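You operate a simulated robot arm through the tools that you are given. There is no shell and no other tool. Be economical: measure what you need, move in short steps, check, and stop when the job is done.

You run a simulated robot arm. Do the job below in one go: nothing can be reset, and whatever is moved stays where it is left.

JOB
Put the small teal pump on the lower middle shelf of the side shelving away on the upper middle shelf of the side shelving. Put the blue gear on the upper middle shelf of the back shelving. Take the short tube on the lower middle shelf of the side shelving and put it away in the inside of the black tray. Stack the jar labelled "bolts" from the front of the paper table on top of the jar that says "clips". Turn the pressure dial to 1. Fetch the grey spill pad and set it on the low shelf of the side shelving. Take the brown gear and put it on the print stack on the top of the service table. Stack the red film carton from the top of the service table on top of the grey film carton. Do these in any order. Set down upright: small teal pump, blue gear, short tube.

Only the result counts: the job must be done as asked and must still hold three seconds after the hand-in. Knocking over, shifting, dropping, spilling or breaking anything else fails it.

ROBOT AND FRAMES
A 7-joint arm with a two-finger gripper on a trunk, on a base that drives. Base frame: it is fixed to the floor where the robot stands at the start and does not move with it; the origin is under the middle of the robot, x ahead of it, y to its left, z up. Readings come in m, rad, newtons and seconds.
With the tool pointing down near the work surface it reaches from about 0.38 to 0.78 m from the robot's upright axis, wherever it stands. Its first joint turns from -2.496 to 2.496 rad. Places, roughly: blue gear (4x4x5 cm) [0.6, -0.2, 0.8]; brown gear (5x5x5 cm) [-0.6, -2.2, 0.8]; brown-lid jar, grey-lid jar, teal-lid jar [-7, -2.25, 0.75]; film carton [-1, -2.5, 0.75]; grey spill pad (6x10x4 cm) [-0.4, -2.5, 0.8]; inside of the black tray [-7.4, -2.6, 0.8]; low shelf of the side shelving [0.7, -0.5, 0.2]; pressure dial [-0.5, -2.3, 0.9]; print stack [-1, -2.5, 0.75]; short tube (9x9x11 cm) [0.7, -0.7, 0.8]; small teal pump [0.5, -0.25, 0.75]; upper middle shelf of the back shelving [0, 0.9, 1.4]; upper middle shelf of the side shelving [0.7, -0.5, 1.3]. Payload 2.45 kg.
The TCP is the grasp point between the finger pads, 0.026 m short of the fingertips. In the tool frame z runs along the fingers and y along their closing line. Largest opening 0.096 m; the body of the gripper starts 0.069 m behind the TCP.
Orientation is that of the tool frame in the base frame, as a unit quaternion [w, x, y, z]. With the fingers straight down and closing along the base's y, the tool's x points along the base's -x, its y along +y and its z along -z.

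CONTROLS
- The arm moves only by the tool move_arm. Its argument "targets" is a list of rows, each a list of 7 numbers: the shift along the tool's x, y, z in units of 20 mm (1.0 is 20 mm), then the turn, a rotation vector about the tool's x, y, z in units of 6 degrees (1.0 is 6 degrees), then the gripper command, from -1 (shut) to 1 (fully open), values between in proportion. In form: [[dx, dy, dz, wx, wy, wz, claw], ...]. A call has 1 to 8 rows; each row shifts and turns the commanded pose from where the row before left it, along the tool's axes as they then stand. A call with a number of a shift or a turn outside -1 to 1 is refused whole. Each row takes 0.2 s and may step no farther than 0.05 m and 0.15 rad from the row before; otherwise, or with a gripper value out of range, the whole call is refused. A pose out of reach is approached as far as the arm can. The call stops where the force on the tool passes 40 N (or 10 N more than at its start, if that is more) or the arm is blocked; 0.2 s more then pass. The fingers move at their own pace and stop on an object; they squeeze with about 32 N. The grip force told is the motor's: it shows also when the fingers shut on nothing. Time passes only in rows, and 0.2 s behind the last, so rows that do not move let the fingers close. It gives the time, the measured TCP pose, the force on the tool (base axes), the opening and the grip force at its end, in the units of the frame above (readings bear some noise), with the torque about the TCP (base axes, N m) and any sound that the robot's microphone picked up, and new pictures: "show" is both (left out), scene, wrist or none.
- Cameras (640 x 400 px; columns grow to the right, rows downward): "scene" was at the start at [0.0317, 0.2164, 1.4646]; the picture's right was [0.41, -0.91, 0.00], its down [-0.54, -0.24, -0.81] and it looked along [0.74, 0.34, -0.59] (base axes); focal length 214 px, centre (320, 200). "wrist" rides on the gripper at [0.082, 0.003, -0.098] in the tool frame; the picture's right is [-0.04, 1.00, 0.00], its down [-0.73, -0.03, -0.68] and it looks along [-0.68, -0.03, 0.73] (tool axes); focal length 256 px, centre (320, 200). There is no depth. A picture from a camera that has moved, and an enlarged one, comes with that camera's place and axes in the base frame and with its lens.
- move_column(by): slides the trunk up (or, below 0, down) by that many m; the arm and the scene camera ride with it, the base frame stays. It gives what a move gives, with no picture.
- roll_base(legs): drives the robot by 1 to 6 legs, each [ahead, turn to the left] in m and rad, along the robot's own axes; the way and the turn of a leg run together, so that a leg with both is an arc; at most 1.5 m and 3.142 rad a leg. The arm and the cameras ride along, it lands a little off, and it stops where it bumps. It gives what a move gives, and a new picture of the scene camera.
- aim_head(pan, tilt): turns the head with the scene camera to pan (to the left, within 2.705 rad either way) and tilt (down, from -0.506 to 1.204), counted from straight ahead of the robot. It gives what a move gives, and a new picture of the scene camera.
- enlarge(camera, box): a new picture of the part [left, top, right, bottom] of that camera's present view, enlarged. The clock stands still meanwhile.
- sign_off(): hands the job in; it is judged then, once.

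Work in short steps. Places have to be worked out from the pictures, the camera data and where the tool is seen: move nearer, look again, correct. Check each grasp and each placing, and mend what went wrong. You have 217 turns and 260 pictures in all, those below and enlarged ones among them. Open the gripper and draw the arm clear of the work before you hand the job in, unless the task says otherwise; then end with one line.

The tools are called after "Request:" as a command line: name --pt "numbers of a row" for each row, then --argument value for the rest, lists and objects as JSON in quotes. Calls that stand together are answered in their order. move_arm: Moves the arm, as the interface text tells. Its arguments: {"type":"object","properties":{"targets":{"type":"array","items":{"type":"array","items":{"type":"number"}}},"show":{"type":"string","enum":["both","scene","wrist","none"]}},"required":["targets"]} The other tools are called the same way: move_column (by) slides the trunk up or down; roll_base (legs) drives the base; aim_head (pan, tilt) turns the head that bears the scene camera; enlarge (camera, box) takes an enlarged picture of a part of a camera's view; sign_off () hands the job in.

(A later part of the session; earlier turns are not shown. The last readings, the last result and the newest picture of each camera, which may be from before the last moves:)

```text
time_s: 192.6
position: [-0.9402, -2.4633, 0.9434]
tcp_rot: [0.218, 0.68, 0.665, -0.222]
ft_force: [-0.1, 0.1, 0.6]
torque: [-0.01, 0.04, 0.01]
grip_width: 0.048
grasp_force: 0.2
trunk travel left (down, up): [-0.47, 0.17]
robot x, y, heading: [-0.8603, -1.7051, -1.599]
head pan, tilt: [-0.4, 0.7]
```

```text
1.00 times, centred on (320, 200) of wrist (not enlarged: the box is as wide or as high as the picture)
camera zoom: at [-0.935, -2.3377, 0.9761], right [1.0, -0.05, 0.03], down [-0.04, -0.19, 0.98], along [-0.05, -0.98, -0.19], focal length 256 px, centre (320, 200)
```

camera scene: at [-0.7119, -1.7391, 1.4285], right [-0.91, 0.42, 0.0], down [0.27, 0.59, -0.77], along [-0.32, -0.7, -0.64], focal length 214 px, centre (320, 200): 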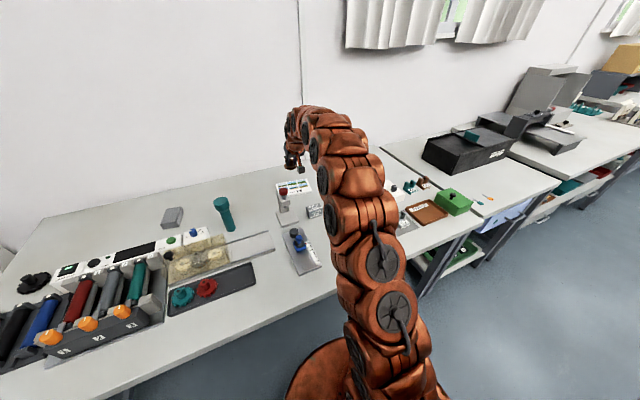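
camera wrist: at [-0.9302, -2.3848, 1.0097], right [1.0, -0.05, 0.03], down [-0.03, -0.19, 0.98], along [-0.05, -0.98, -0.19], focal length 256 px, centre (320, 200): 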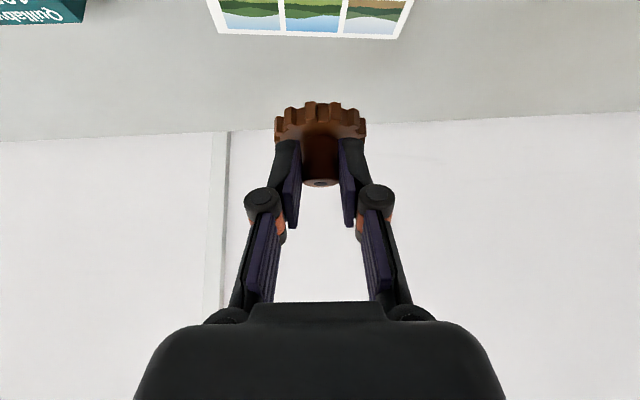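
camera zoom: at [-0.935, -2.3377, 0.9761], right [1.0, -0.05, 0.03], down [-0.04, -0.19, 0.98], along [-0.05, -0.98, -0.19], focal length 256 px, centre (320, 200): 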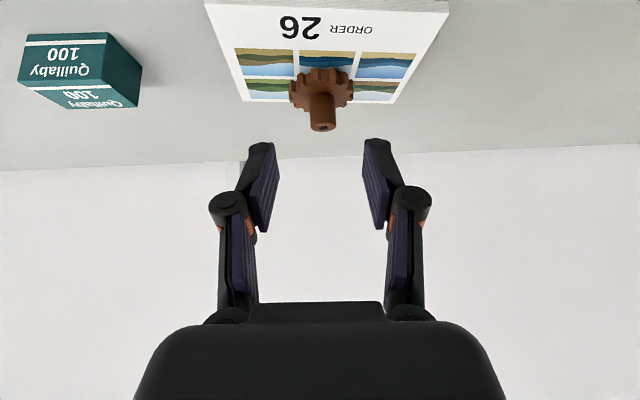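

Brown gear rests on the print stack. Next the red carton: raise trunk, drive about 0.35 further along -x.

Request:
move_column --by 0.17

Request:
roll_base --legs '[[-0.15, 0], [0, -1.2], [0.36, 0], [0, 1.22]]'

Request:
enlarge --camera "wrist" --box '[0, 0, 640, 400]'

Request:
aim_head --pan 0.2 --tilt 0.7

```text
time_s: 194.5
position: [-0.9391, -2.4638, 1.1143]
tcp_rot: [0.218, 0.679, 0.665, -0.222]
ft_force: [0.4, -0.6, 0.1]
torque: [0.0, 0.04, -0.02]
grip_width: 0.0481
grasp_force: 0.1
trunk travel left (down, up): [-0.64, 0.0]
robot x, y, heading: [-0.8625, -1.7067, -1.595]
head pan, tilt: [-0.4, 0.7]
```

```text
time_s: 203.8
position: [-1.2625, -2.4364, 1.1143]
tcp_rot: [0.22, 0.673, 0.671, -0.22]
ft_force: [-0.6, 0.0, 0.7]
torque: [0.02, -0.01, 0.0]
grip_width: 0.048
grasp_force: 0.0
trunk travel left (down, up): [-0.64, 0.0]
robot x, y, heading: [-1.1977, -1.6793, -1.583]
head pan, tilt: [-0.4, 0.7]
camera scene: at [-1.0485, -1.7084, 1.5985], right [-0.92, 0.4, 0.0], down [0.26, 0.59, -0.76], along [-0.3, -0.7, -0.64], focal length 214 px, centre (320, 200)
```

scene: 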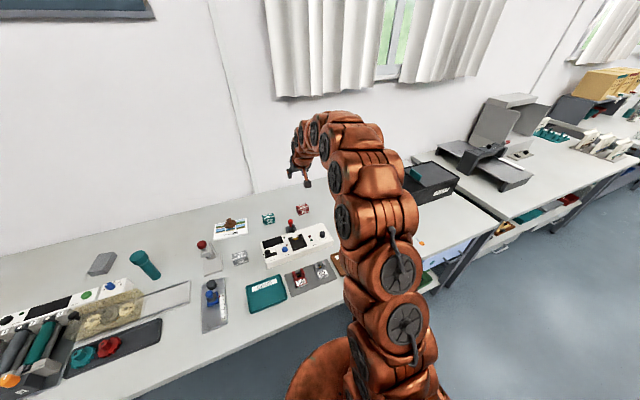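

```text
1.00 times, centred on (320, 200) of wrist (not enlarged: the box is as wide or as high as the picture)
camera zoom: at [-1.2606, -2.3109, 1.1459], right [1.0, -0.03, 0.03], down [-0.03, -0.19, 0.98], along [-0.03, -0.98, -0.19], focal length 256 px, centre (320, 200)
```

zoom: 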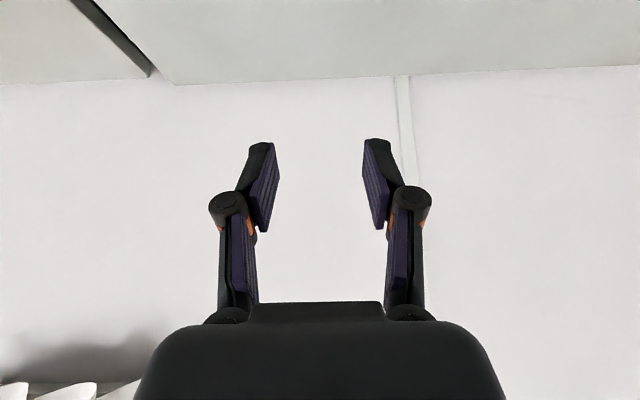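

```text
time_s: 204.8
position: [-1.2635, -2.4368, 1.1129]
tcp_rot: [0.221, 0.672, 0.671, -0.22]
ft_force: [-1.0, -0.1, -0.3]
torque: [-0.01, 0.0, -0.03]
grip_width: 0.0477
grasp_force: 0.1
trunk travel left (down, up): [-0.64, 0.0]
robot x, y, heading: [-1.1999, -1.6786, -1.581]
head pan, tilt: [0.201, 0.7]
camera scene: at [-0.9987, -1.7139, 1.5985], right [-0.98, -0.19, 0.0], down [-0.12, 0.63, -0.76], along [0.14, -0.75, -0.64], focal length 214 px, centre (320, 200)
```

scene: 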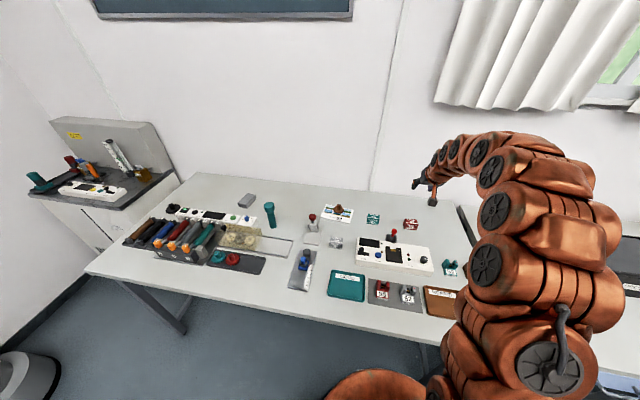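

Request:
enlarge --camera "scene" --box '[290, 195, 450, 295]'

```text
4.00 times, centred on (370, 245) of scene
camera zoom: at [-0.9987, -1.7139, 1.5985], right [-0.98, -0.19, 0.0], down [-0.12, 0.63, -0.76], along [0.14, -0.75, -0.64], focal length 858 px, centre (120, 20)
```

zoom: 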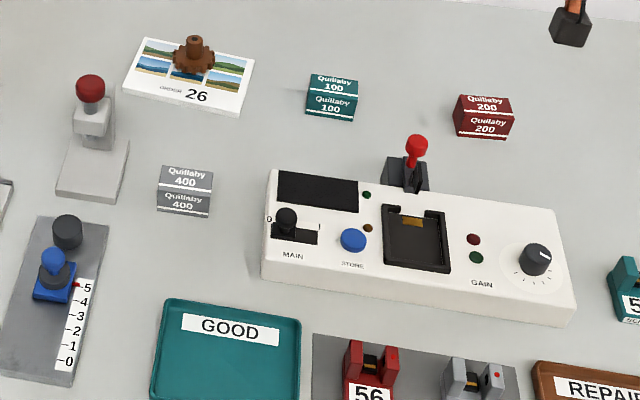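

Red carton (5.7×3.2×4 cm) centre ≈(-1.302, -2.52), top 0.85; grey carton centre ≈(-0.958, -2.337). I'll reduce tilt to 24°, align in x, lower the trunk and check.

Request:
move_arm --pt "0 -0.95 0 0 1 0 1" --pt "0 -0.95 0 0 1 0 1" --show "none"

Request:
move_column --by -0.14

Request:
enlarge --camera "wrist" --box '[0, 0, 640, 400]'

```text
time_s: 205.4
position: [-1.3007, -2.4367, 1.1144]
tcp_rot: [0.149, 0.693, 0.69, -0.148]
ft_force: [0.9, 1.1, 0.7]
torque: [-0.04, 0.03, 0.01]
grip_width: 0.0956
grasp_force: 0.1
trunk travel left (down, up): [-0.64, 0.0]
robot x, y, heading: [-1.2023, -1.6752, -1.584]
head pan, tilt: [0.201, 0.7]
```

```text
time_s: 207.1
position: [-1.3011, -2.4363, 0.9726]
tcp_rot: [0.149, 0.692, 0.69, -0.148]
ft_force: [0.3, 0.2, -0.6]
torque: [-0.04, 0.01, -0.02]
grip_width: 0.096
grasp_force: 0.1
trunk travel left (down, up): [-0.5, 0.14]
robot x, y, heading: [-1.1988, -1.6774, -1.581]
head pan, tilt: [0.201, 0.7]
```

```text
1.00 times, centred on (320, 200) of wrist (not enlarged: the box is as wide or as high as the picture)
camera zoom: at [-1.2987, -2.32, 1.0308], right [1.0, -0.04, 0.02], down [-0.03, -0.39, 0.92], along [-0.03, -0.92, -0.39], focal length 256 px, centre (320, 200)
```

zoom: 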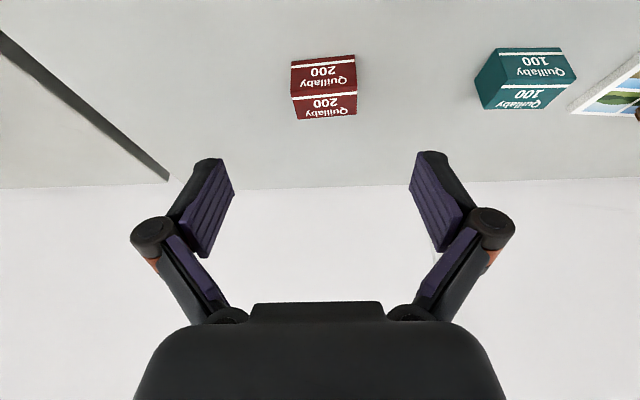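

Carton well aligned (centre (-1.297, -2.513)). Going in along the tool axis to z≈0.842.

Request:
move_arm --pt "-0.1 0.025 0.94 0 0 0 1" --pt "-0.1 0.025 0.94 0 0 0 1" --pt "-0.1 0.025 0.94 0 0 0 1" --pt "-0.1 0.025 0.94 0 0 0 1" --pt "-0.1 0.025 0.94 0 0 0 1" --pt "-0.1 0.025 0.94 0 0 0 1" --pt "-0.1 0.025 0.94 0 0 0 1" --show "wrist"

```text
time_s: 208.7
position: [-1.2967, -2.5028, 0.8589]
tcp_rot: [0.149, 0.692, 0.691, -0.148]
ft_force: [0.1, 0.0, 0.3]
torque: [0.03, 0.01, 0.01]
grip_width: 0.0959
grasp_force: 0.1
trunk travel left (down, up): [-0.5, 0.14]
robot x, y, heading: [-1.2022, -1.6772, -1.584]
head pan, tilt: [0.201, 0.7]
camera wrist: at [-1.2944, -2.3863, 0.9164], right [1.0, -0.04, 0.02], down [-0.03, -0.39, 0.92], along [-0.03, -0.92, -0.39], focal length 256 px, centre (320, 200)
```

wrist: 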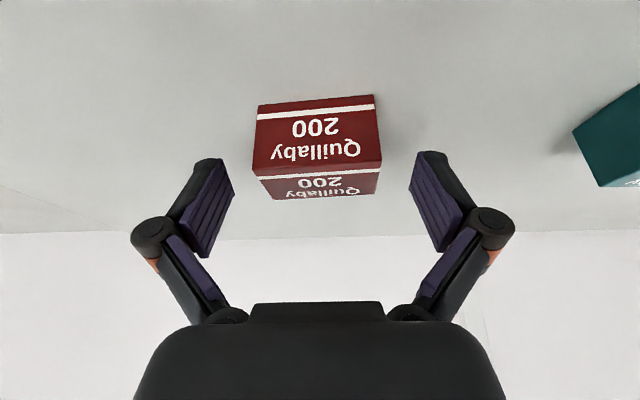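

Final 14 mm and close.

Request:
move_arm --pt "-0.1 0 0.7 0 0 0 1" --pt "0 0 0 0 0 0 -1" --pt "0 0 0 0 0 0 -1" --pt "0 0 0 0 0 0 -1" --pt "0 0 0 0 0 0 -1" --show "none"

Request:
move_arm --pt "-0.407 0 -0.914 0 0 0 -1" --pt "-0.407 0 -0.914 0 0 0 -1" --pt "-0.407 0 -0.914 0 0 0 -1" --pt "-0.407 0 -0.914 0 0 0 -1" --pt "-0.407 0 -0.914 0 0 0 -1" --show "wrist"

```text
time_s: 209.9
position: [-1.2968, -2.5107, 0.8464]
tcp_rot: [0.149, 0.692, 0.691, -0.147]
ft_force: [-0.2, -0.4, 0.9]
torque: [0.01, -0.02, 0.0]
grip_width: 0.0572
grasp_force: 32.2
trunk travel left (down, up): [-0.5, 0.14]
robot x, y, heading: [-1.2002, -1.6798, -1.588]
head pan, tilt: [0.201, 0.7]
```

```text
time_s: 211.1
position: [-1.2975, -2.5104, 0.9474]
tcp_rot: [0.148, 0.692, 0.691, -0.147]
ft_force: [0.3, -0.7, -0.2]
torque: [0.04, 0.05, 0.01]
grip_width: 0.0574
grasp_force: 31.8
trunk travel left (down, up): [-0.5, 0.14]
robot x, y, heading: [-1.2012, -1.6791, -1.583]
head pan, tilt: [0.201, 0.7]
camera wrist: at [-1.2962, -2.3936, 1.0043], right [1.0, -0.04, 0.02], down [-0.03, -0.39, 0.92], along [-0.03, -0.92, -0.39], focal length 256 px, centre (320, 200)
```

wrist: 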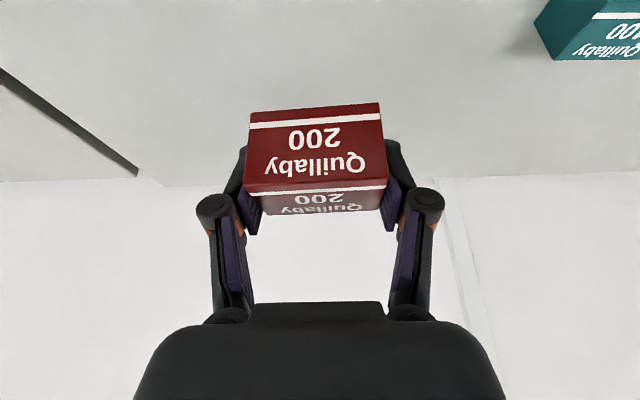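

Red carton is held. Raising and moving over toward the grey carton with the arm.

Request:
move_column --by 0.09

Request:
move_arm --pt "0.468 1 -0.208 0 0 0 -1" --pt "0.468 1 -0.208 0 0 0 -1" --pt "0.468 1 -0.208 0 0 0 -1" --pt "0.468 1 -0.208 0 0 0 -1" --pt "0.468 1 -0.208 0 0 0 -1" --pt "0.468 1 -0.208 0 0 0 -1" --pt "0.468 1 -0.208 0 0 0 -1" --pt "0.468 1 -0.208 0 0 0 -1" --show "none"

Request:
move_arm --pt "0.468 1 -0.208 0 0 0 -1" --pt "0.468 1 -0.208 0 0 0 -1" --pt "0.468 1 -0.208 0 0 0 -1" --pt "0.468 1 -0.208 0 0 0 -1" --pt "0.468 1 -0.208 0 0 0 -1" --pt "0.468 1 -0.208 0 0 0 -1" --pt "0.468 1 -0.208 0 0 0 -1" --pt "0.468 1 -0.208 0 0 0 -1" --show "wrist"

Request:
aim_head --pan 0.5 --tilt 0.7

```text
time_s: 212.3
position: [-1.2995, -2.5105, 1.037]
tcp_rot: [0.148, 0.693, 0.69, -0.148]
ft_force: [-0.1, -0.6, 0.5]
torque: [0.04, -0.01, 0.0]
grip_width: 0.0571
grasp_force: 32.0
trunk travel left (down, up): [-0.59, 0.05]
robot x, y, heading: [-1.1959, -1.6754, -1.583]
head pan, tilt: [0.201, 0.7]
```

```text
time_s: 214.2
position: [-1.1359, -2.4273, 1.0365]
tcp_rot: [0.148, 0.692, 0.691, -0.148]
ft_force: [-0.4, -0.2, -0.3]
torque: [0.01, -0.01, 0.0]
grip_width: 0.0569
grasp_force: 32.9
trunk travel left (down, up): [-0.59, 0.05]
robot x, y, heading: [-1.2002, -1.675, -1.582]
head pan, tilt: [0.201, 0.7]
```

```text
time_s: 215.9
position: [-0.9773, -2.3467, 1.0372]
tcp_rot: [0.148, 0.693, 0.69, -0.148]
ft_force: [0.8, -0.1, -1.0]
torque: [0.01, 0.0, 0.03]
grip_width: 0.057
grasp_force: 31.5
trunk travel left (down, up): [-0.59, 0.05]
robot x, y, heading: [-1.1987, -1.6762, -1.582]
head pan, tilt: [0.201, 0.7]
camera wrist: at [-0.9748, -2.2295, 1.0947], right [1.0, -0.04, 0.02], down [-0.03, -0.39, 0.92], along [-0.03, -0.92, -0.39], focal length 256 px, centre (320, 200)
```

wrist: 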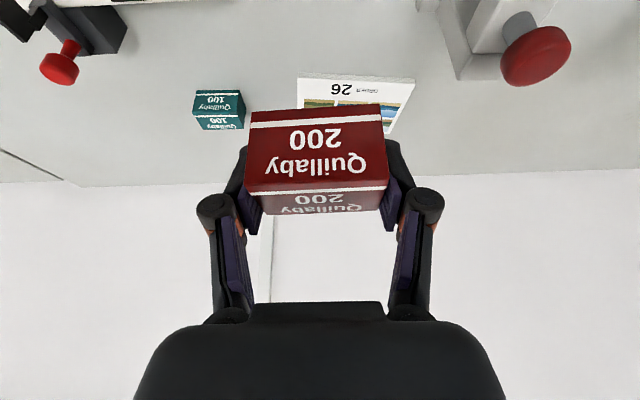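

```text
time_s: 216.8
position: [-0.9771, -2.3467, 1.0374]
tcp_rot: [0.148, 0.693, 0.69, -0.148]
ft_force: [-0.3, -0.1, -0.8]
torque: [-0.02, -0.01, -0.02]
grip_width: 0.0569
grasp_force: 32.0
trunk travel left (down, up): [-0.59, 0.05]
robot x, y, heading: [-1.1985, -1.6754, -1.578]
head pan, tilt: [0.499, 0.7]
camera scene: at [-0.9747, -1.7055, 1.5485], right [-0.88, -0.47, 0.0], down [-0.3, 0.57, -0.76], along [0.36, -0.68, -0.64], focal length 214 px, centre (320, 200)
```

scene: 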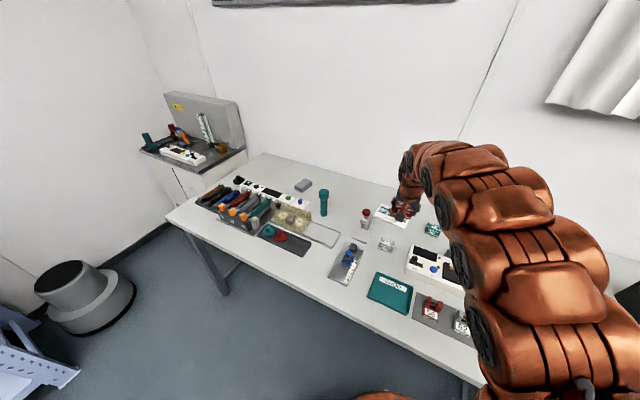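

Request:
enlarge --camera "scene" --box '[340, 190, 440, 252]'

```text
6.40 times, centred on (390, 221) of scene
camera zoom: at [-0.9747, -1.7055, 1.5485], right [-0.88, -0.47, 0.0], down [-0.3, 0.57, -0.76], along [0.36, -0.68, -0.64], focal length 1373 px, centre (-128, 66)
```

zoom: 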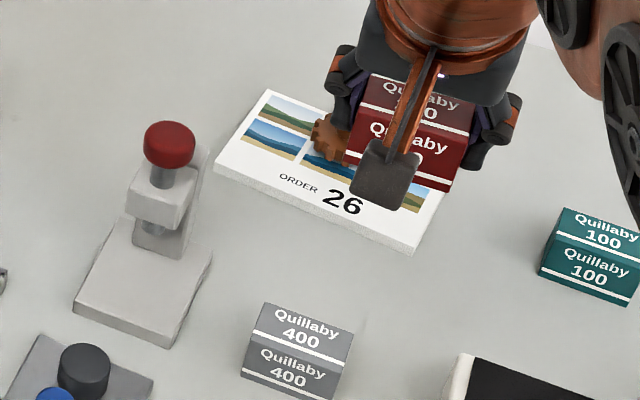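

Grey carton top centre ≈(-0.954, -2.336), aligned with x. Aligning and lowering to z≈0.92.

Request:
move_arm --pt "0.493 0.183 0.848 0 0 0 -1" --pt "0.493 0.183 0.848 0 0 0 -1" --pt "0.493 0.183 0.848 0 0 0 -1" --pt "0.493 0.183 0.848 0 0 0 -1" --pt "0.493 0.183 0.848 0 0 0 -1" --pt "0.493 0.183 0.848 0 0 0 -1" --show "none"

Request:
enlarge --camera "scene" --box '[340, 200, 440, 262]'

```text
time_s: 218.2
position: [-0.9539, -2.3331, 0.9181]
tcp_rot: [0.148, 0.693, 0.69, -0.147]
ft_force: [0.1, 0.2, 0.6]
torque: [0.0, -0.01, 0.0]
grip_width: 0.0571
grasp_force: 32.3
trunk travel left (down, up): [-0.59, 0.05]
robot x, y, heading: [-1.198, -1.6811, -1.583]
head pan, tilt: [0.499, 0.7]
```

```text
6.40 times, centred on (390, 231) of scene
camera zoom: at [-0.9747, -1.7054, 1.5485], right [-0.88, -0.47, 0.0], down [-0.3, 0.57, -0.76], along [0.36, -0.68, -0.64], focal length 1373 px, centre (-128, 2)
```

zoom: 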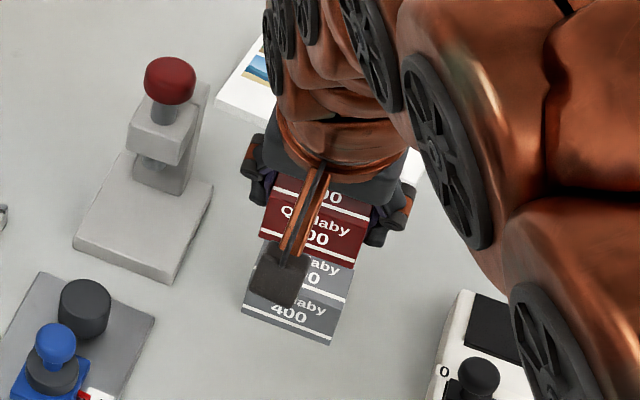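

Alignment is good (red ~6 mm too far back); correcting and lowering.

Request:
move_arm --pt "0.434 0 0.355 0 0 0 -1" --pt "0.204 0 0.457 0 0 0 -1" --pt "0.04 0 0.09 0 0 0 -1" --pt "0.04 0 0.09 0 0 0 -1" --show "none"

Request:
enlarge --camera "scene" --box '[340, 200, 440, 262]'

```text
time_s: 219.2
position: [-0.954, -2.3287, 0.8953]
tcp_rot: [0.149, 0.692, 0.691, -0.147]
ft_force: [0.3, -0.2, -1.0]
torque: [-0.01, 0.01, 0.0]
grip_width: 0.0571
grasp_force: 31.5
trunk travel left (down, up): [-0.59, 0.05]
robot x, y, heading: [-1.1988, -1.6812, -1.583]
head pan, tilt: [0.499, 0.7]
```

```text
6.40 times, centred on (390, 231) of scene
camera zoom: at [-0.9746, -1.7054, 1.5485], right [-0.88, -0.47, 0.0], down [-0.3, 0.57, -0.76], along [0.36, -0.68, -0.64], focal length 1373 px, centre (-128, 2)
```

zoom: 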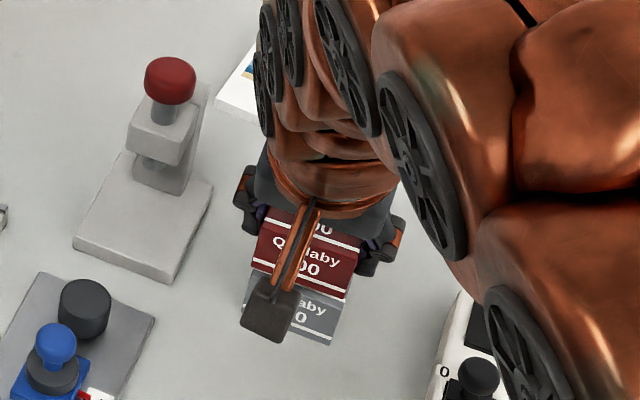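

Lines up nicely. Small steps to contact.

Request:
move_arm --pt "0.04 0 0.09 0 0 0 -1" --pt "0.04 0 0.09 0 0 0 -1" --show "none"

Request:
move_arm --pt "0.04 0 0.09 0 0 0 -1" --pt "0.04 0 0.09 0 0 0 -1" --show "none"

```text
time_s: 219.8
position: [-0.9559, -2.3296, 0.8909]
tcp_rot: [0.149, 0.693, 0.69, -0.147]
ft_force: [0.0, 0.6, 0.5]
torque: [0.0, -0.02, 0.01]
grip_width: 0.057
grasp_force: 32.0
trunk travel left (down, up): [-0.59, 0.05]
robot x, y, heading: [-1.1961, -1.6756, -1.578]
head pan, tilt: [0.499, 0.7]
```

```text
time_s: 220.3
position: [-0.9557, -2.3279, 0.8875]
tcp_rot: [0.149, 0.692, 0.69, -0.148]
ft_force: [0.5, -0.4, -1.3]
torque: [-0.01, 0.0, 0.02]
grip_width: 0.0569
grasp_force: 32.1
trunk travel left (down, up): [-0.59, 0.05]
robot x, y, heading: [-1.1969, -1.6784, -1.58]
head pan, tilt: [0.499, 0.7]
```

Request:
move_arm --pt "0.04 0 0.09 0 0 0 -1" --pt "0.04 0 0.09 0 0 0 -1" --show "none"

Request:
enlarge --camera "scene" --box '[360, 215, 420, 252]'

```text
time_s: 220.9
position: [-0.9545, -2.3287, 0.8848]
tcp_rot: [0.149, 0.692, 0.691, -0.148]
ft_force: [-1.1, 1.8, 9.7]
torque: [0.16, 0.19, 0.0]
grip_width: 0.0568
grasp_force: 32.0
trunk travel left (down, up): [-0.59, 0.05]
robot x, y, heading: [-1.1984, -1.6762, -1.582]
head pan, tilt: [0.499, 0.7]
```

```text
10.67 times, centred on (390, 234) of scene
camera zoom: at [-0.9749, -1.7047, 1.5488], right [-0.88, -0.47, 0.0], down [-0.3, 0.57, -0.77], along [0.36, -0.68, -0.64], focal length 2288 px, centre (-427, -157)
```

zoom: 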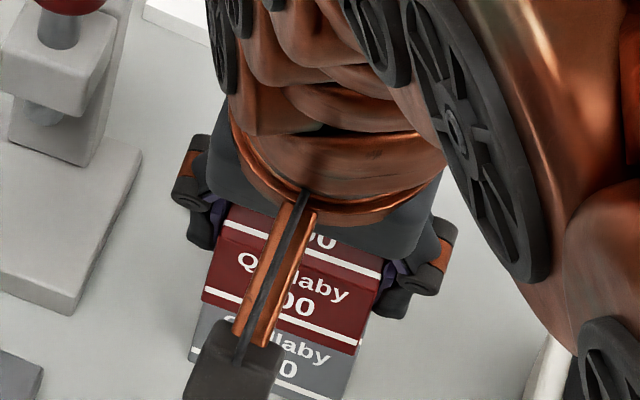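

Contact at ~10 N, cartons flush. Releasing gently and retreating along the tool axis.

Request:
move_arm --pt "0 0 0 0 0 0 0.35" --pt "0 0 0 0 0 0 0.5" --pt "0 0 0 0 0 0 0.5" --pt "0 0 -0.5 0 0 0 0.5" --pt "0 0 -1 0 0 0 0.5" --pt "0 0 -1 0 0 0 0.5" --pt "0 0 -1 0 0 0 0.5" --pt "0 0 -1 0 0 0 0.5" --show "wrist"

Request:
enlarge --camera "scene" --box '[340, 200, 440, 262]'

```text
time_s: 222.8
position: [-0.9556, -2.2906, 0.9676]
tcp_rot: [0.149, 0.692, 0.691, -0.147]
ft_force: [-1.2, 0.1, 0.2]
torque: [0.0, -0.01, 0.02]
grip_width: 0.0719
grasp_force: 0.1
trunk travel left (down, up): [-0.59, 0.05]
robot x, y, heading: [-1.1992, -1.6778, -1.577]
head pan, tilt: [0.499, 0.7]
camera wrist: at [-0.9534, -2.175, 1.0243], right [1.0, -0.04, 0.02], down [-0.03, -0.39, 0.92], along [-0.03, -0.92, -0.39], focal length 256 px, centre (320, 200)
```

wrist: 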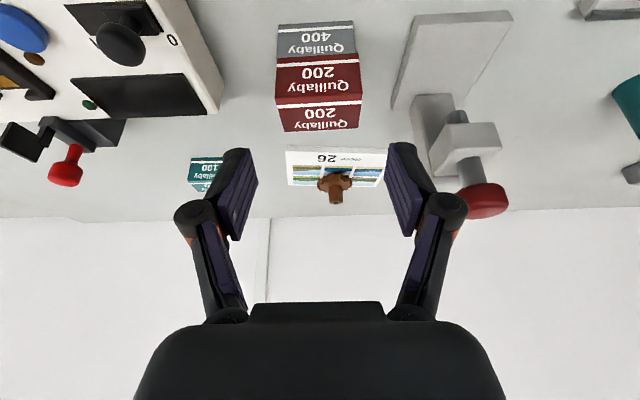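

```text
6.40 times, centred on (390, 231) of scene
camera zoom: at [-0.9746, -1.7056, 1.5485], right [-0.88, -0.47, 0.0], down [-0.3, 0.57, -0.76], along [0.36, -0.68, -0.64], focal length 1373 px, centre (-128, 2)
```

zoom: 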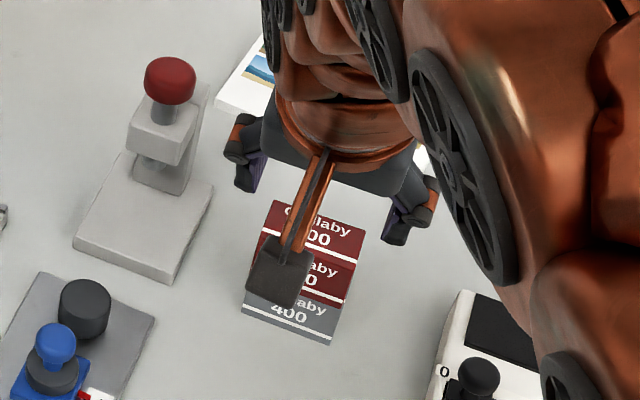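

Cartons stacked. Next the grey spill pad at about (-0.435, -2.52). Raising the trunk, backing off, and driving toward x≈-0.45.

Request:
move_column --by 0.05

Request:
roll_base --legs '[[-0.2, 0], [0, 1.4], [0.76, 0], [0, -1.4]]'

Request:
enlarge --camera "wrist" --box '[0, 0, 640, 400]'

```text
time_s: 223.7
position: [-0.9563, -2.2915, 1.0169]
tcp_rot: [0.148, 0.693, 0.69, -0.148]
ft_force: [0.5, -0.5, 0.3]
torque: [0.07, 0.0, 0.01]
grip_width: 0.0722
grasp_force: 0.1
trunk travel left (down, up): [-0.64, 0.0]
robot x, y, heading: [-1.1998, -1.6791, -1.585]
head pan, tilt: [0.499, 0.7]
```

```text
time_s: 236.0
position: [-0.1851, -2.2155, 1.0171]
tcp_rot: [0.149, 0.691, 0.692, -0.148]
ft_force: [0.5, 1.1, -0.4]
torque: [0.0, 0.02, 0.02]
grip_width: 0.072
grasp_force: 0.0
trunk travel left (down, up): [-0.64, 0.0]
robot x, y, heading: [-0.4372, -1.6015, -1.569]
head pan, tilt: [0.499, 0.7]
camera scene: at [-0.2074, -1.6294, 1.5985], right [-0.88, -0.48, 0.0], down [-0.31, 0.57, -0.76], along [0.36, -0.67, -0.64], focal length 214 px, centre (320, 200)
```

scene: 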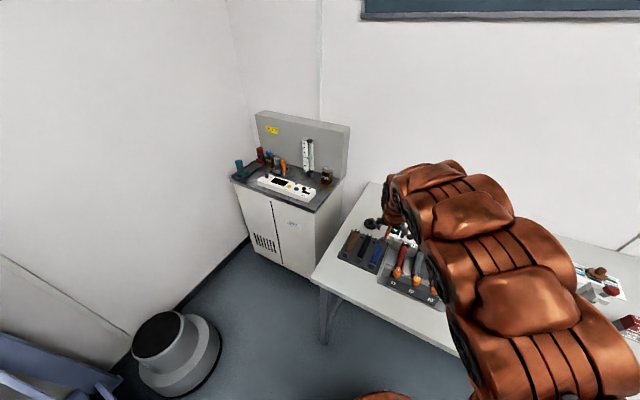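

```text
1.00 times, centred on (320, 200) of wrist (not enlarged: the box is as wide or as high as the picture)
camera zoom: at [-0.1832, -2.0987, 1.0745], right [1.0, -0.03, 0.02], down [-0.03, -0.39, 0.92], along [-0.02, -0.92, -0.39], focal length 256 px, centre (320, 200)
```

zoom: 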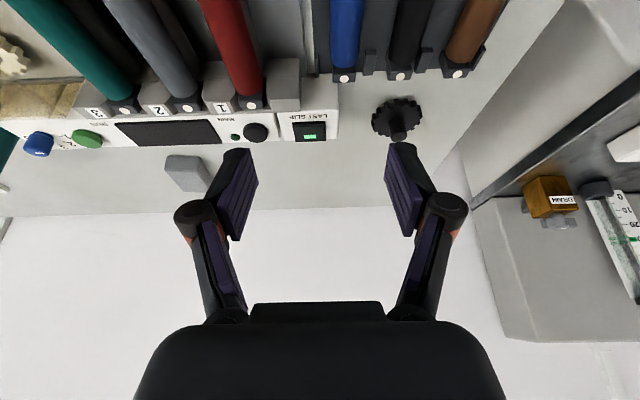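

Pad centre ≈(-0.435, -2.505). Shifting -x 0.25 and restoring the 36° tilt, then rolling 0.1 ahead.

Request:
move_arm --pt "0 -1 0 0 -1 0 1" --pt "0 -1 0 0 -1 0 1" --pt "0 -1 0 0 0 0 1" --pt "0 -1 0 0 0 0 1" --pt "0 -1 0 0 0 0 1" --pt "0 -1 0 0 0 0 1" --pt "0 -1 0 0 0 0 1" --pt "0 -1 0 0 0 0 1" --show "none"

Request:
move_arm --pt "0 -1 0 0 0 0 1" --pt "0 -1 0 0 0 0 1" --pt "0 -1 0 0 0 0 1" --pt "0 -1 0 0 0 0 1" --pt "0 -0.5 0 0 0 0 1" --show "none"

Request:
roll_base --legs '[[0.1, 0]]'

Request:
enlarge --camera "wrist" --box '[0, 0, 640, 400]'

```text
time_s: 237.8
position: [-0.3451, -2.2174, 1.018]
tcp_rot: [0.221, 0.671, 0.673, -0.219]
ft_force: [0.0, -0.2, -0.4]
torque: [0.01, 0.0, 0.0]
grip_width: 0.096
grasp_force: 0.0
trunk travel left (down, up): [-0.64, 0.0]
robot x, y, heading: [-0.4326, -1.6011, -1.577]
head pan, tilt: [0.499, 0.7]
```

```text
time_s: 239.0
position: [-0.4349, -2.2161, 1.0162]
tcp_rot: [0.221, 0.671, 0.673, -0.219]
ft_force: [0.1, 0.0, 0.0]
torque: [-0.01, -0.05, 0.02]
grip_width: 0.096
grasp_force: 0.0
trunk travel left (down, up): [-0.64, 0.0]
robot x, y, heading: [-0.4321, -1.6004, -1.571]
head pan, tilt: [0.499, 0.7]
```

```text
time_s: 240.1
position: [-0.4358, -2.3168, 1.0172]
tcp_rot: [0.221, 0.671, 0.673, -0.219]
ft_force: [0.1, 0.3, 0.6]
torque: [0.03, 0.0, -0.01]
grip_width: 0.0961
grasp_force: 0.0
trunk travel left (down, up): [-0.64, 0.0]
robot x, y, heading: [-0.4324, -1.7028, -1.579]
head pan, tilt: [0.499, 0.7]
camera scene: at [-0.2079, -1.73, 1.5985], right [-0.88, -0.48, 0.0], down [-0.31, 0.57, -0.77], along [0.36, -0.67, -0.64], focal length 214 px, centre (320, 200)
```

scene: 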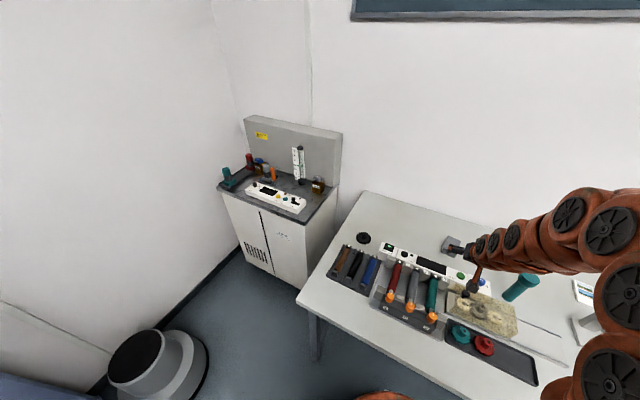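

```text
1.00 times, centred on (320, 200) of wrist (not enlarged: the box is as wide or as high as the picture)
camera zoom: at [-0.4337, -2.191, 1.0482], right [1.0, -0.03, 0.03], down [-0.03, -0.19, 0.98], along [-0.02, -0.98, -0.19], focal length 256 px, centre (320, 200)
```

zoom: 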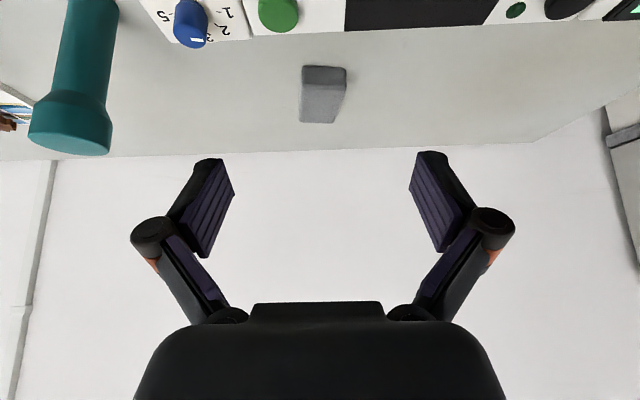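

Let me double-check the dial from here, and view the pad closer.

Request:
enlarge --camera "wrist" --box '[130, 0, 260, 80]'

Request:
enlarge --camera "wrist" --box '[260, 40, 380, 140]'

```text
4.92 times, centred on (195, 40) of wrist
camera zoom: at [-0.4337, -2.191, 1.0482], right [1.0, -0.03, 0.03], down [-0.03, -0.19, 0.98], along [-0.02, -0.98, -0.19], focal length 1260 px, centre (935, 988)
```

zoom: 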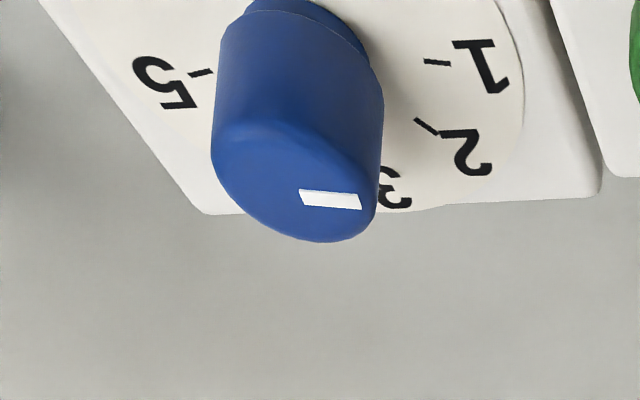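

```text
4.00 times, centred on (320, 90) of wrist
camera zoom: at [-0.4337, -2.191, 1.0482], right [1.0, -0.03, 0.03], down [-0.03, -0.19, 0.98], along [-0.02, -0.98, -0.19], focal length 1024 px, centre (320, 640)
```

zoom: 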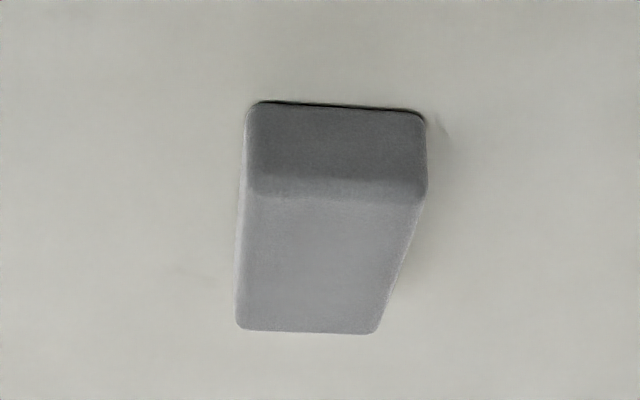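

The pointer is parallel to the "1" tick: good. Pad: centre ≈(-0.437, -2.533), top 0.845, yawed ~8.5°. Moving toward it, aligning yaw.

Request:
move_arm --pt "-0.6 0 0.8 0.415 0 0.575 1" --pt "-0.6 0 0.8 0.415 0 0.575 1" --pt "-0.6 0 0.8 0 0 0 1" --pt "-0.6 0 0.8 0 0 0 1" --pt "-0.6 0 0.8 0 0 0 1" --pt "-0.5 0 0.8 0 0 0 1" --pt "0 0 1 0 0 0 1" --pt "0 0 1 0 0 0 1" --show "wrist"

```text
time_s: 241.9
position: [-0.452, -2.4544, 0.9477]
tcp_rot: [0.204, 0.719, 0.622, -0.233]
ft_force: [0.1, 0.3, 0.4]
torque: [0.03, -0.03, 0.0]
grip_width: 0.096
grasp_force: 0.1
trunk travel left (down, up): [-0.64, 0.0]
robot x, y, heading: [-0.4301, -1.7005, -1.574]
head pan, tilt: [0.499, 0.7]
camera wrist: at [-0.4321, -2.3296, 0.9793], right [0.98, -0.18, 0.03], down [-0.06, -0.19, 0.98], along [-0.17, -0.97, -0.19], focal length 256 px, centre (320, 200)
```

wrist: 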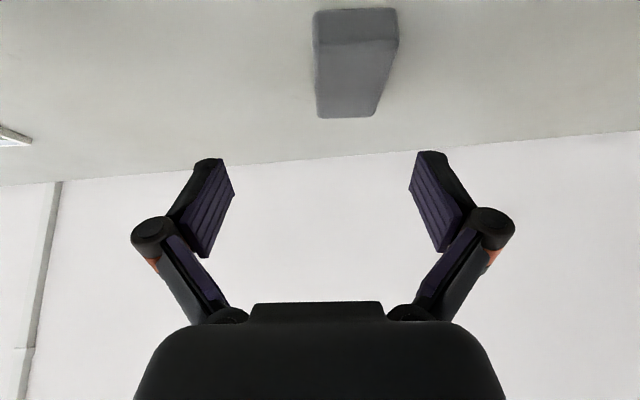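

Yaw matches. Shifting laterally 2.8 cm and moving down along the tool axis.

Request:
move_arm --pt "0.03 0.7 0.8 0 0 0 1" --pt "0.03 0.69 0.8 0 0 0 1" --pt "0.03 0 1 0 0 0 1" --pt "0.03 0 1 0 0 0 1" --pt "0.03 0 1 0 0 0 1" --pt "0.03 0 1 0 0 0 1" --pt "0.03 0 0.6 0 0 0 1" --show "wrist"

```text
time_s: 243.5
position: [-0.4329, -2.5258, 0.8457]
tcp_rot: [0.204, 0.719, 0.621, -0.234]
ft_force: [-0.1, 0.0, 1.0]
torque: [-0.02, -0.01, 0.0]
grip_width: 0.096
grasp_force: 0.0
trunk travel left (down, up): [-0.64, 0.0]
robot x, y, heading: [-0.435, -1.7004, -1.572]
head pan, tilt: [0.499, 0.7]
camera wrist: at [-0.4126, -2.4019, 0.8791], right [0.98, -0.18, 0.03], down [-0.06, -0.18, 0.98], along [-0.17, -0.97, -0.19], focal length 256 px, centre (320, 200)
```

wrist: 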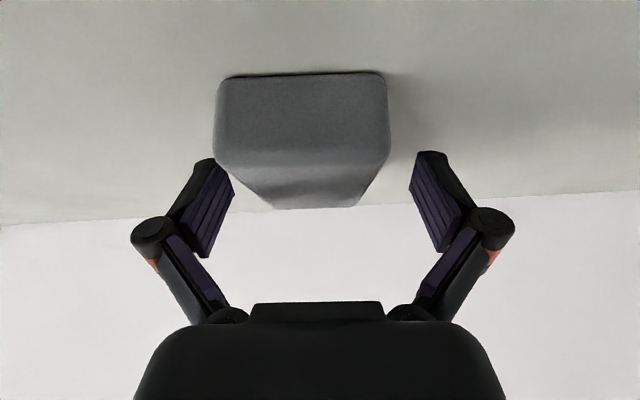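

Small lateral correction, then close.

Request:
move_arm --pt "0 -0.25 0.1 0 0 0 1" --pt "0 0 0 0 0 0 -1" --pt "0 0 0 0 0 0 -1" --pt "0 0 0 0 0 0 -1" --pt "0 0 0 0 0 0 -1" --show "none"

Request:
move_arm --pt "-0.588 0 -0.809 0 0 0 -1" --pt "-0.588 0 -0.809 0 0 0 -1" --pt "-0.588 0 -0.809 0 0 0 -1" --pt "-0.588 0 -0.809 0 0 0 -1" --pt "-0.588 0 -0.809 0 0 0 -1" --pt "-0.588 0 -0.809 0 0 0 -1" --show "wrist"

```text
time_s: 244.7
position: [-0.4385, -2.525, 0.8459]
tcp_rot: [0.204, 0.72, 0.62, -0.235]
ft_force: [-2.9, 0.4, 8.3]
torque: [-0.02, 0.16, -0.07]
grip_width: 0.0574
grasp_force: 31.8
trunk travel left (down, up): [-0.64, 0.0]
robot x, y, heading: [-0.4337, -1.7034, -1.575]
head pan, tilt: [0.499, 0.7]
```

```text
time_s: 246.1
position: [-0.4379, -2.5261, 0.9642]
tcp_rot: [0.204, 0.719, 0.622, -0.234]
ft_force: [-0.2, 0.0, -0.6]
torque: [-0.02, -0.04, 0.03]
grip_width: 0.0571
grasp_force: 31.8
trunk travel left (down, up): [-0.64, 0.0]
robot x, y, heading: [-0.4325, -1.7018, -1.572]
head pan, tilt: [0.499, 0.7]
camera wrist: at [-0.4182, -2.4015, 0.9962], right [0.98, -0.18, 0.03], down [-0.06, -0.19, 0.98], along [-0.17, -0.97, -0.19], focal length 256 px, centre (320, 200)
```

wrist: 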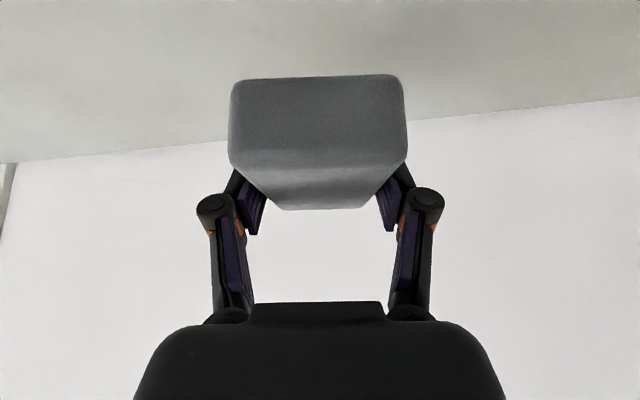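

Pad held. Retracting the arm to a short radius before driving.

Request:
move_arm --pt "0.809 0 -0.588 -0.415 0 -0.575 -1" --pt "0.809 0 -0.588 -0.415 0 -0.575 -1" --pt "0.809 0 -0.588 0 0 0 -1" --pt "0.809 0 -0.588 0 0 0 -1" --pt "0.809 0 -0.588 0 0 0 -1" --pt "0.809 0 -0.588 0 0 0 -1" --pt "0.809 0 -0.588 0 0 0 -1" --pt "0.809 0 -0.588 0 0 0 -1" --show "none"

Request:
move_arm --pt "0.809 0 -0.588 0 0 0 -1" --pt "0.809 0 -0.588 0 0 0 -1" --pt "0.809 0 -0.588 0 0 0 -1" --pt "0.809 0 -0.588 0 0 0 -1" --pt "0.809 0 -0.588 0 0 0 -1" --pt "0.809 0 -0.588 0 0 0 -1" --pt "0.809 0 -0.588 0 0 0 -1" --pt "0.809 0 -0.588 0 0 0 -1" --show "none"

Request:
roll_base --legs '[[-0.25, 0], [0, 2.6], [0.33, 0], [0, 0.55], [0.55, 0]]'

```text
time_s: 247.9
position: [-0.4359, -2.3661, 0.9629]
tcp_rot: [0.221, 0.671, 0.673, -0.218]
ft_force: [0.2, 0.2, -0.4]
torque: [-0.01, 0.0, 0.0]
grip_width: 0.057
grasp_force: 31.7
trunk travel left (down, up): [-0.64, 0.0]
robot x, y, heading: [-0.4318, -1.7008, -1.574]
head pan, tilt: [0.499, 0.7]
```

```text
time_s: 249.7
position: [-0.4365, -2.2425, 0.9679]
tcp_rot: [0.219, 0.672, 0.673, -0.218]
ft_force: [0.5, -0.4, -0.3]
torque: [0.03, 0.0, 0.01]
grip_width: 0.0571
grasp_force: 32.9
out of reach, approached as far as the arm can: row 7, 8
trunk travel left (down, up): [-0.64, 0.0]
robot x, y, heading: [-0.4358, -1.7048, -1.573]
head pan, tilt: [0.499, 0.7]
```

```text
time_s: 263.6
position: [-0.2006, -0.0938, 0.9688]
tcp_rot: [0.221, -0.661, 0.684, 0.216]
ft_force: [0.1, 0.5, -1.4]
torque: [0.03, -0.02, -0.01]
grip_width: 0.0569
grasp_force: 31.5
trunk travel left (down, up): [-0.64, 0.0]
robot x, y, heading: [-0.2212, -0.6312, 1.531]
head pan, tilt: [0.499, 0.7]
camera scene: at [-0.4419, -0.5986, 1.5985], right [0.9, 0.44, 0.0], down [0.29, -0.58, -0.76], along [-0.34, 0.69, -0.64], focal length 214 px, centre (320, 200)
```

scene: 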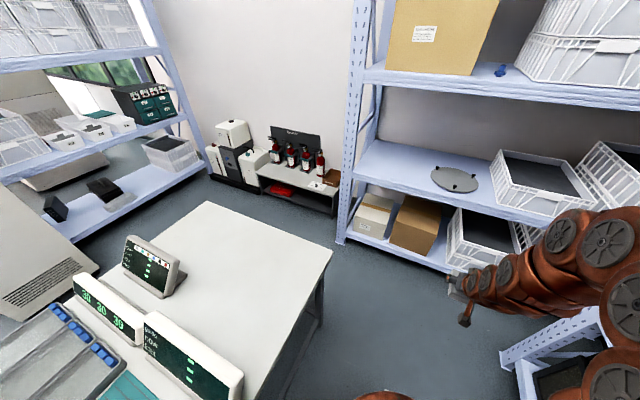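

Turning to face the side shelving and looking at its low shelf.

Request:
roll_base --legs '[[0, -1.531]]'

Request:
aim_head --pan -0.1 --tilt 1.0

```text
time_s: 267.8
position: [0.3159, -0.6398, 0.9678]
tcp_rot: [0.309, 0.004, 0.951, 0.0]
ft_force: [-0.1, 0.1, -1.1]
torque: [0.0, 0.04, 0.0]
grip_width: 0.0571
grasp_force: 32.0
trunk travel left (down, up): [-0.64, 0.0]
robot x, y, heading: [-0.2221, -0.6315, -0.018]
head pan, tilt: [0.499, 0.7]
camera scene: at [-0.1927, -0.4099, 1.5985], right [0.47, -0.88, 0.0], down [-0.57, -0.3, -0.76], along [0.68, 0.36, -0.64], focal length 214 px, centre (320, 200)
```

scene: 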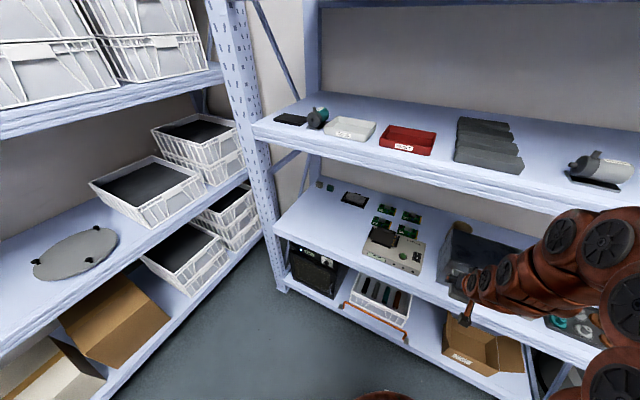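

```text
time_s: 268.8
position: [0.3159, -0.6391, 0.9687]
tcp_rot: [0.31, 0.004, 0.951, 0.0]
ft_force: [0.1, 0.5, 0.1]
torque: [-0.02, 0.01, 0.01]
grip_width: 0.0566
grasp_force: 32.4
trunk travel left (down, up): [-0.64, 0.0]
robot x, y, heading: [-0.2209, -0.6294, -0.012]
head pan, tilt: [-0.099, 1.0]
camera scene: at [-0.1986, -0.4573, 1.5752], right [-0.11, -0.99, 0.0], down [-0.84, 0.09, -0.54], along [0.54, -0.06, -0.84], focal length 214 px, centre (320, 200)
```

scene: 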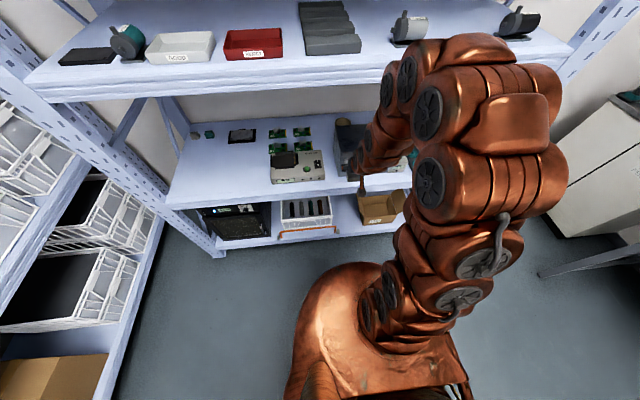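

There is a ~20 cm gap on the low shelf between the white bin and the cardboard box at y≈-0.72. Lowering the trunk fully to look in with the wrist camera.

Request:
move_column --by -0.4

Request:
move_column --by -0.2

Request:
aim_head --pan -0.1 --tilt 0.8

Request:
enlarge --camera "wrist" --box '[0, 0, 640, 400]'

```text
time_s: 272.6
position: [0.3159, -0.6387, 0.5688]
tcp_rot: [0.309, 0.004, 0.951, -0.001]
ft_force: [-0.2, -0.2, 0.3]
torque: [-0.01, 0.01, -0.01]
grip_width: 0.0567
grasp_force: 32.3
trunk travel left (down, up): [-0.24, 0.4]
robot x, y, heading: [-0.2251, -0.6298, -0.013]
head pan, tilt: [-0.099, 1.0]
```

```text
time_s: 274.8
position: [0.3149, -0.6395, 0.3688]
tcp_rot: [0.309, 0.004, 0.951, 0.0]
ft_force: [0.4, -0.2, -0.4]
torque: [-0.03, 0.01, -0.03]
grip_width: 0.0568
grasp_force: 31.7
trunk travel left (down, up): [-0.04, 0.6]
robot x, y, heading: [-0.2247, -0.632, -0.015]
head pan, tilt: [-0.099, 1.0]
```

```text
time_s: 275.5
position: [0.316, -0.6384, 0.3688]
tcp_rot: [0.309, 0.003, 0.951, 0.0]
ft_force: [0.6, 0.2, -0.1]
torque: [-0.01, -0.02, -0.02]
grip_width: 0.0571
grasp_force: 31.6
trunk travel left (down, up): [-0.04, 0.6]
robot x, y, heading: [-0.2201, -0.6306, -0.012]
head pan, tilt: [-0.099, 0.799]
camera scene: at [-0.1878, -0.4587, 0.9902], right [-0.11, -0.99, 0.0], down [-0.71, 0.08, -0.7], along [0.69, -0.08, -0.72], focal length 214 px, centre (320, 200)
```

scene: 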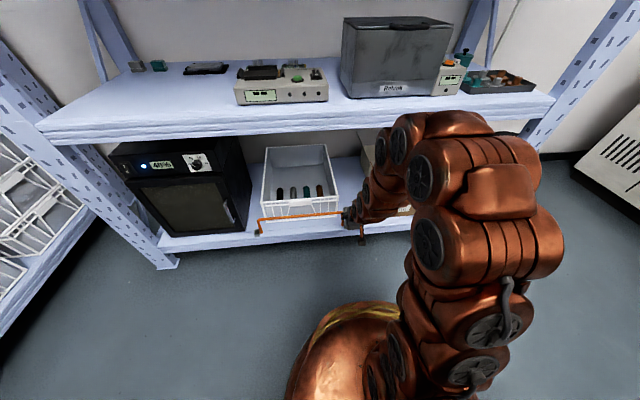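

```text
1.00 times, centred on (320, 200) of wrist (not enlarged: the box is as wide or as high as the picture)
camera zoom: at [0.1909, -0.6336, 0.401], right [0.04, 1.0, 0.03], down [0.19, -0.03, 0.98], along [0.98, -0.03, -0.2], focal length 256 px, centre (320, 200)
```

zoom: 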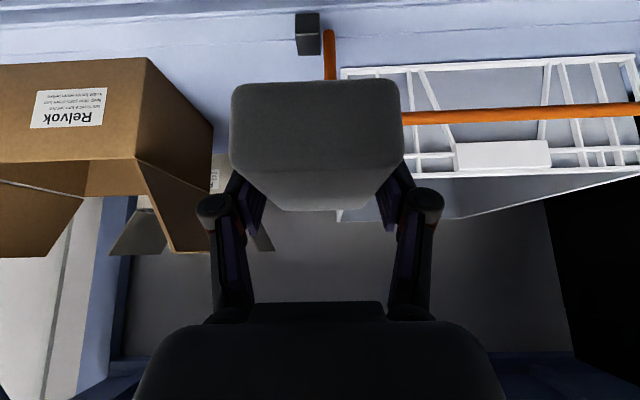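

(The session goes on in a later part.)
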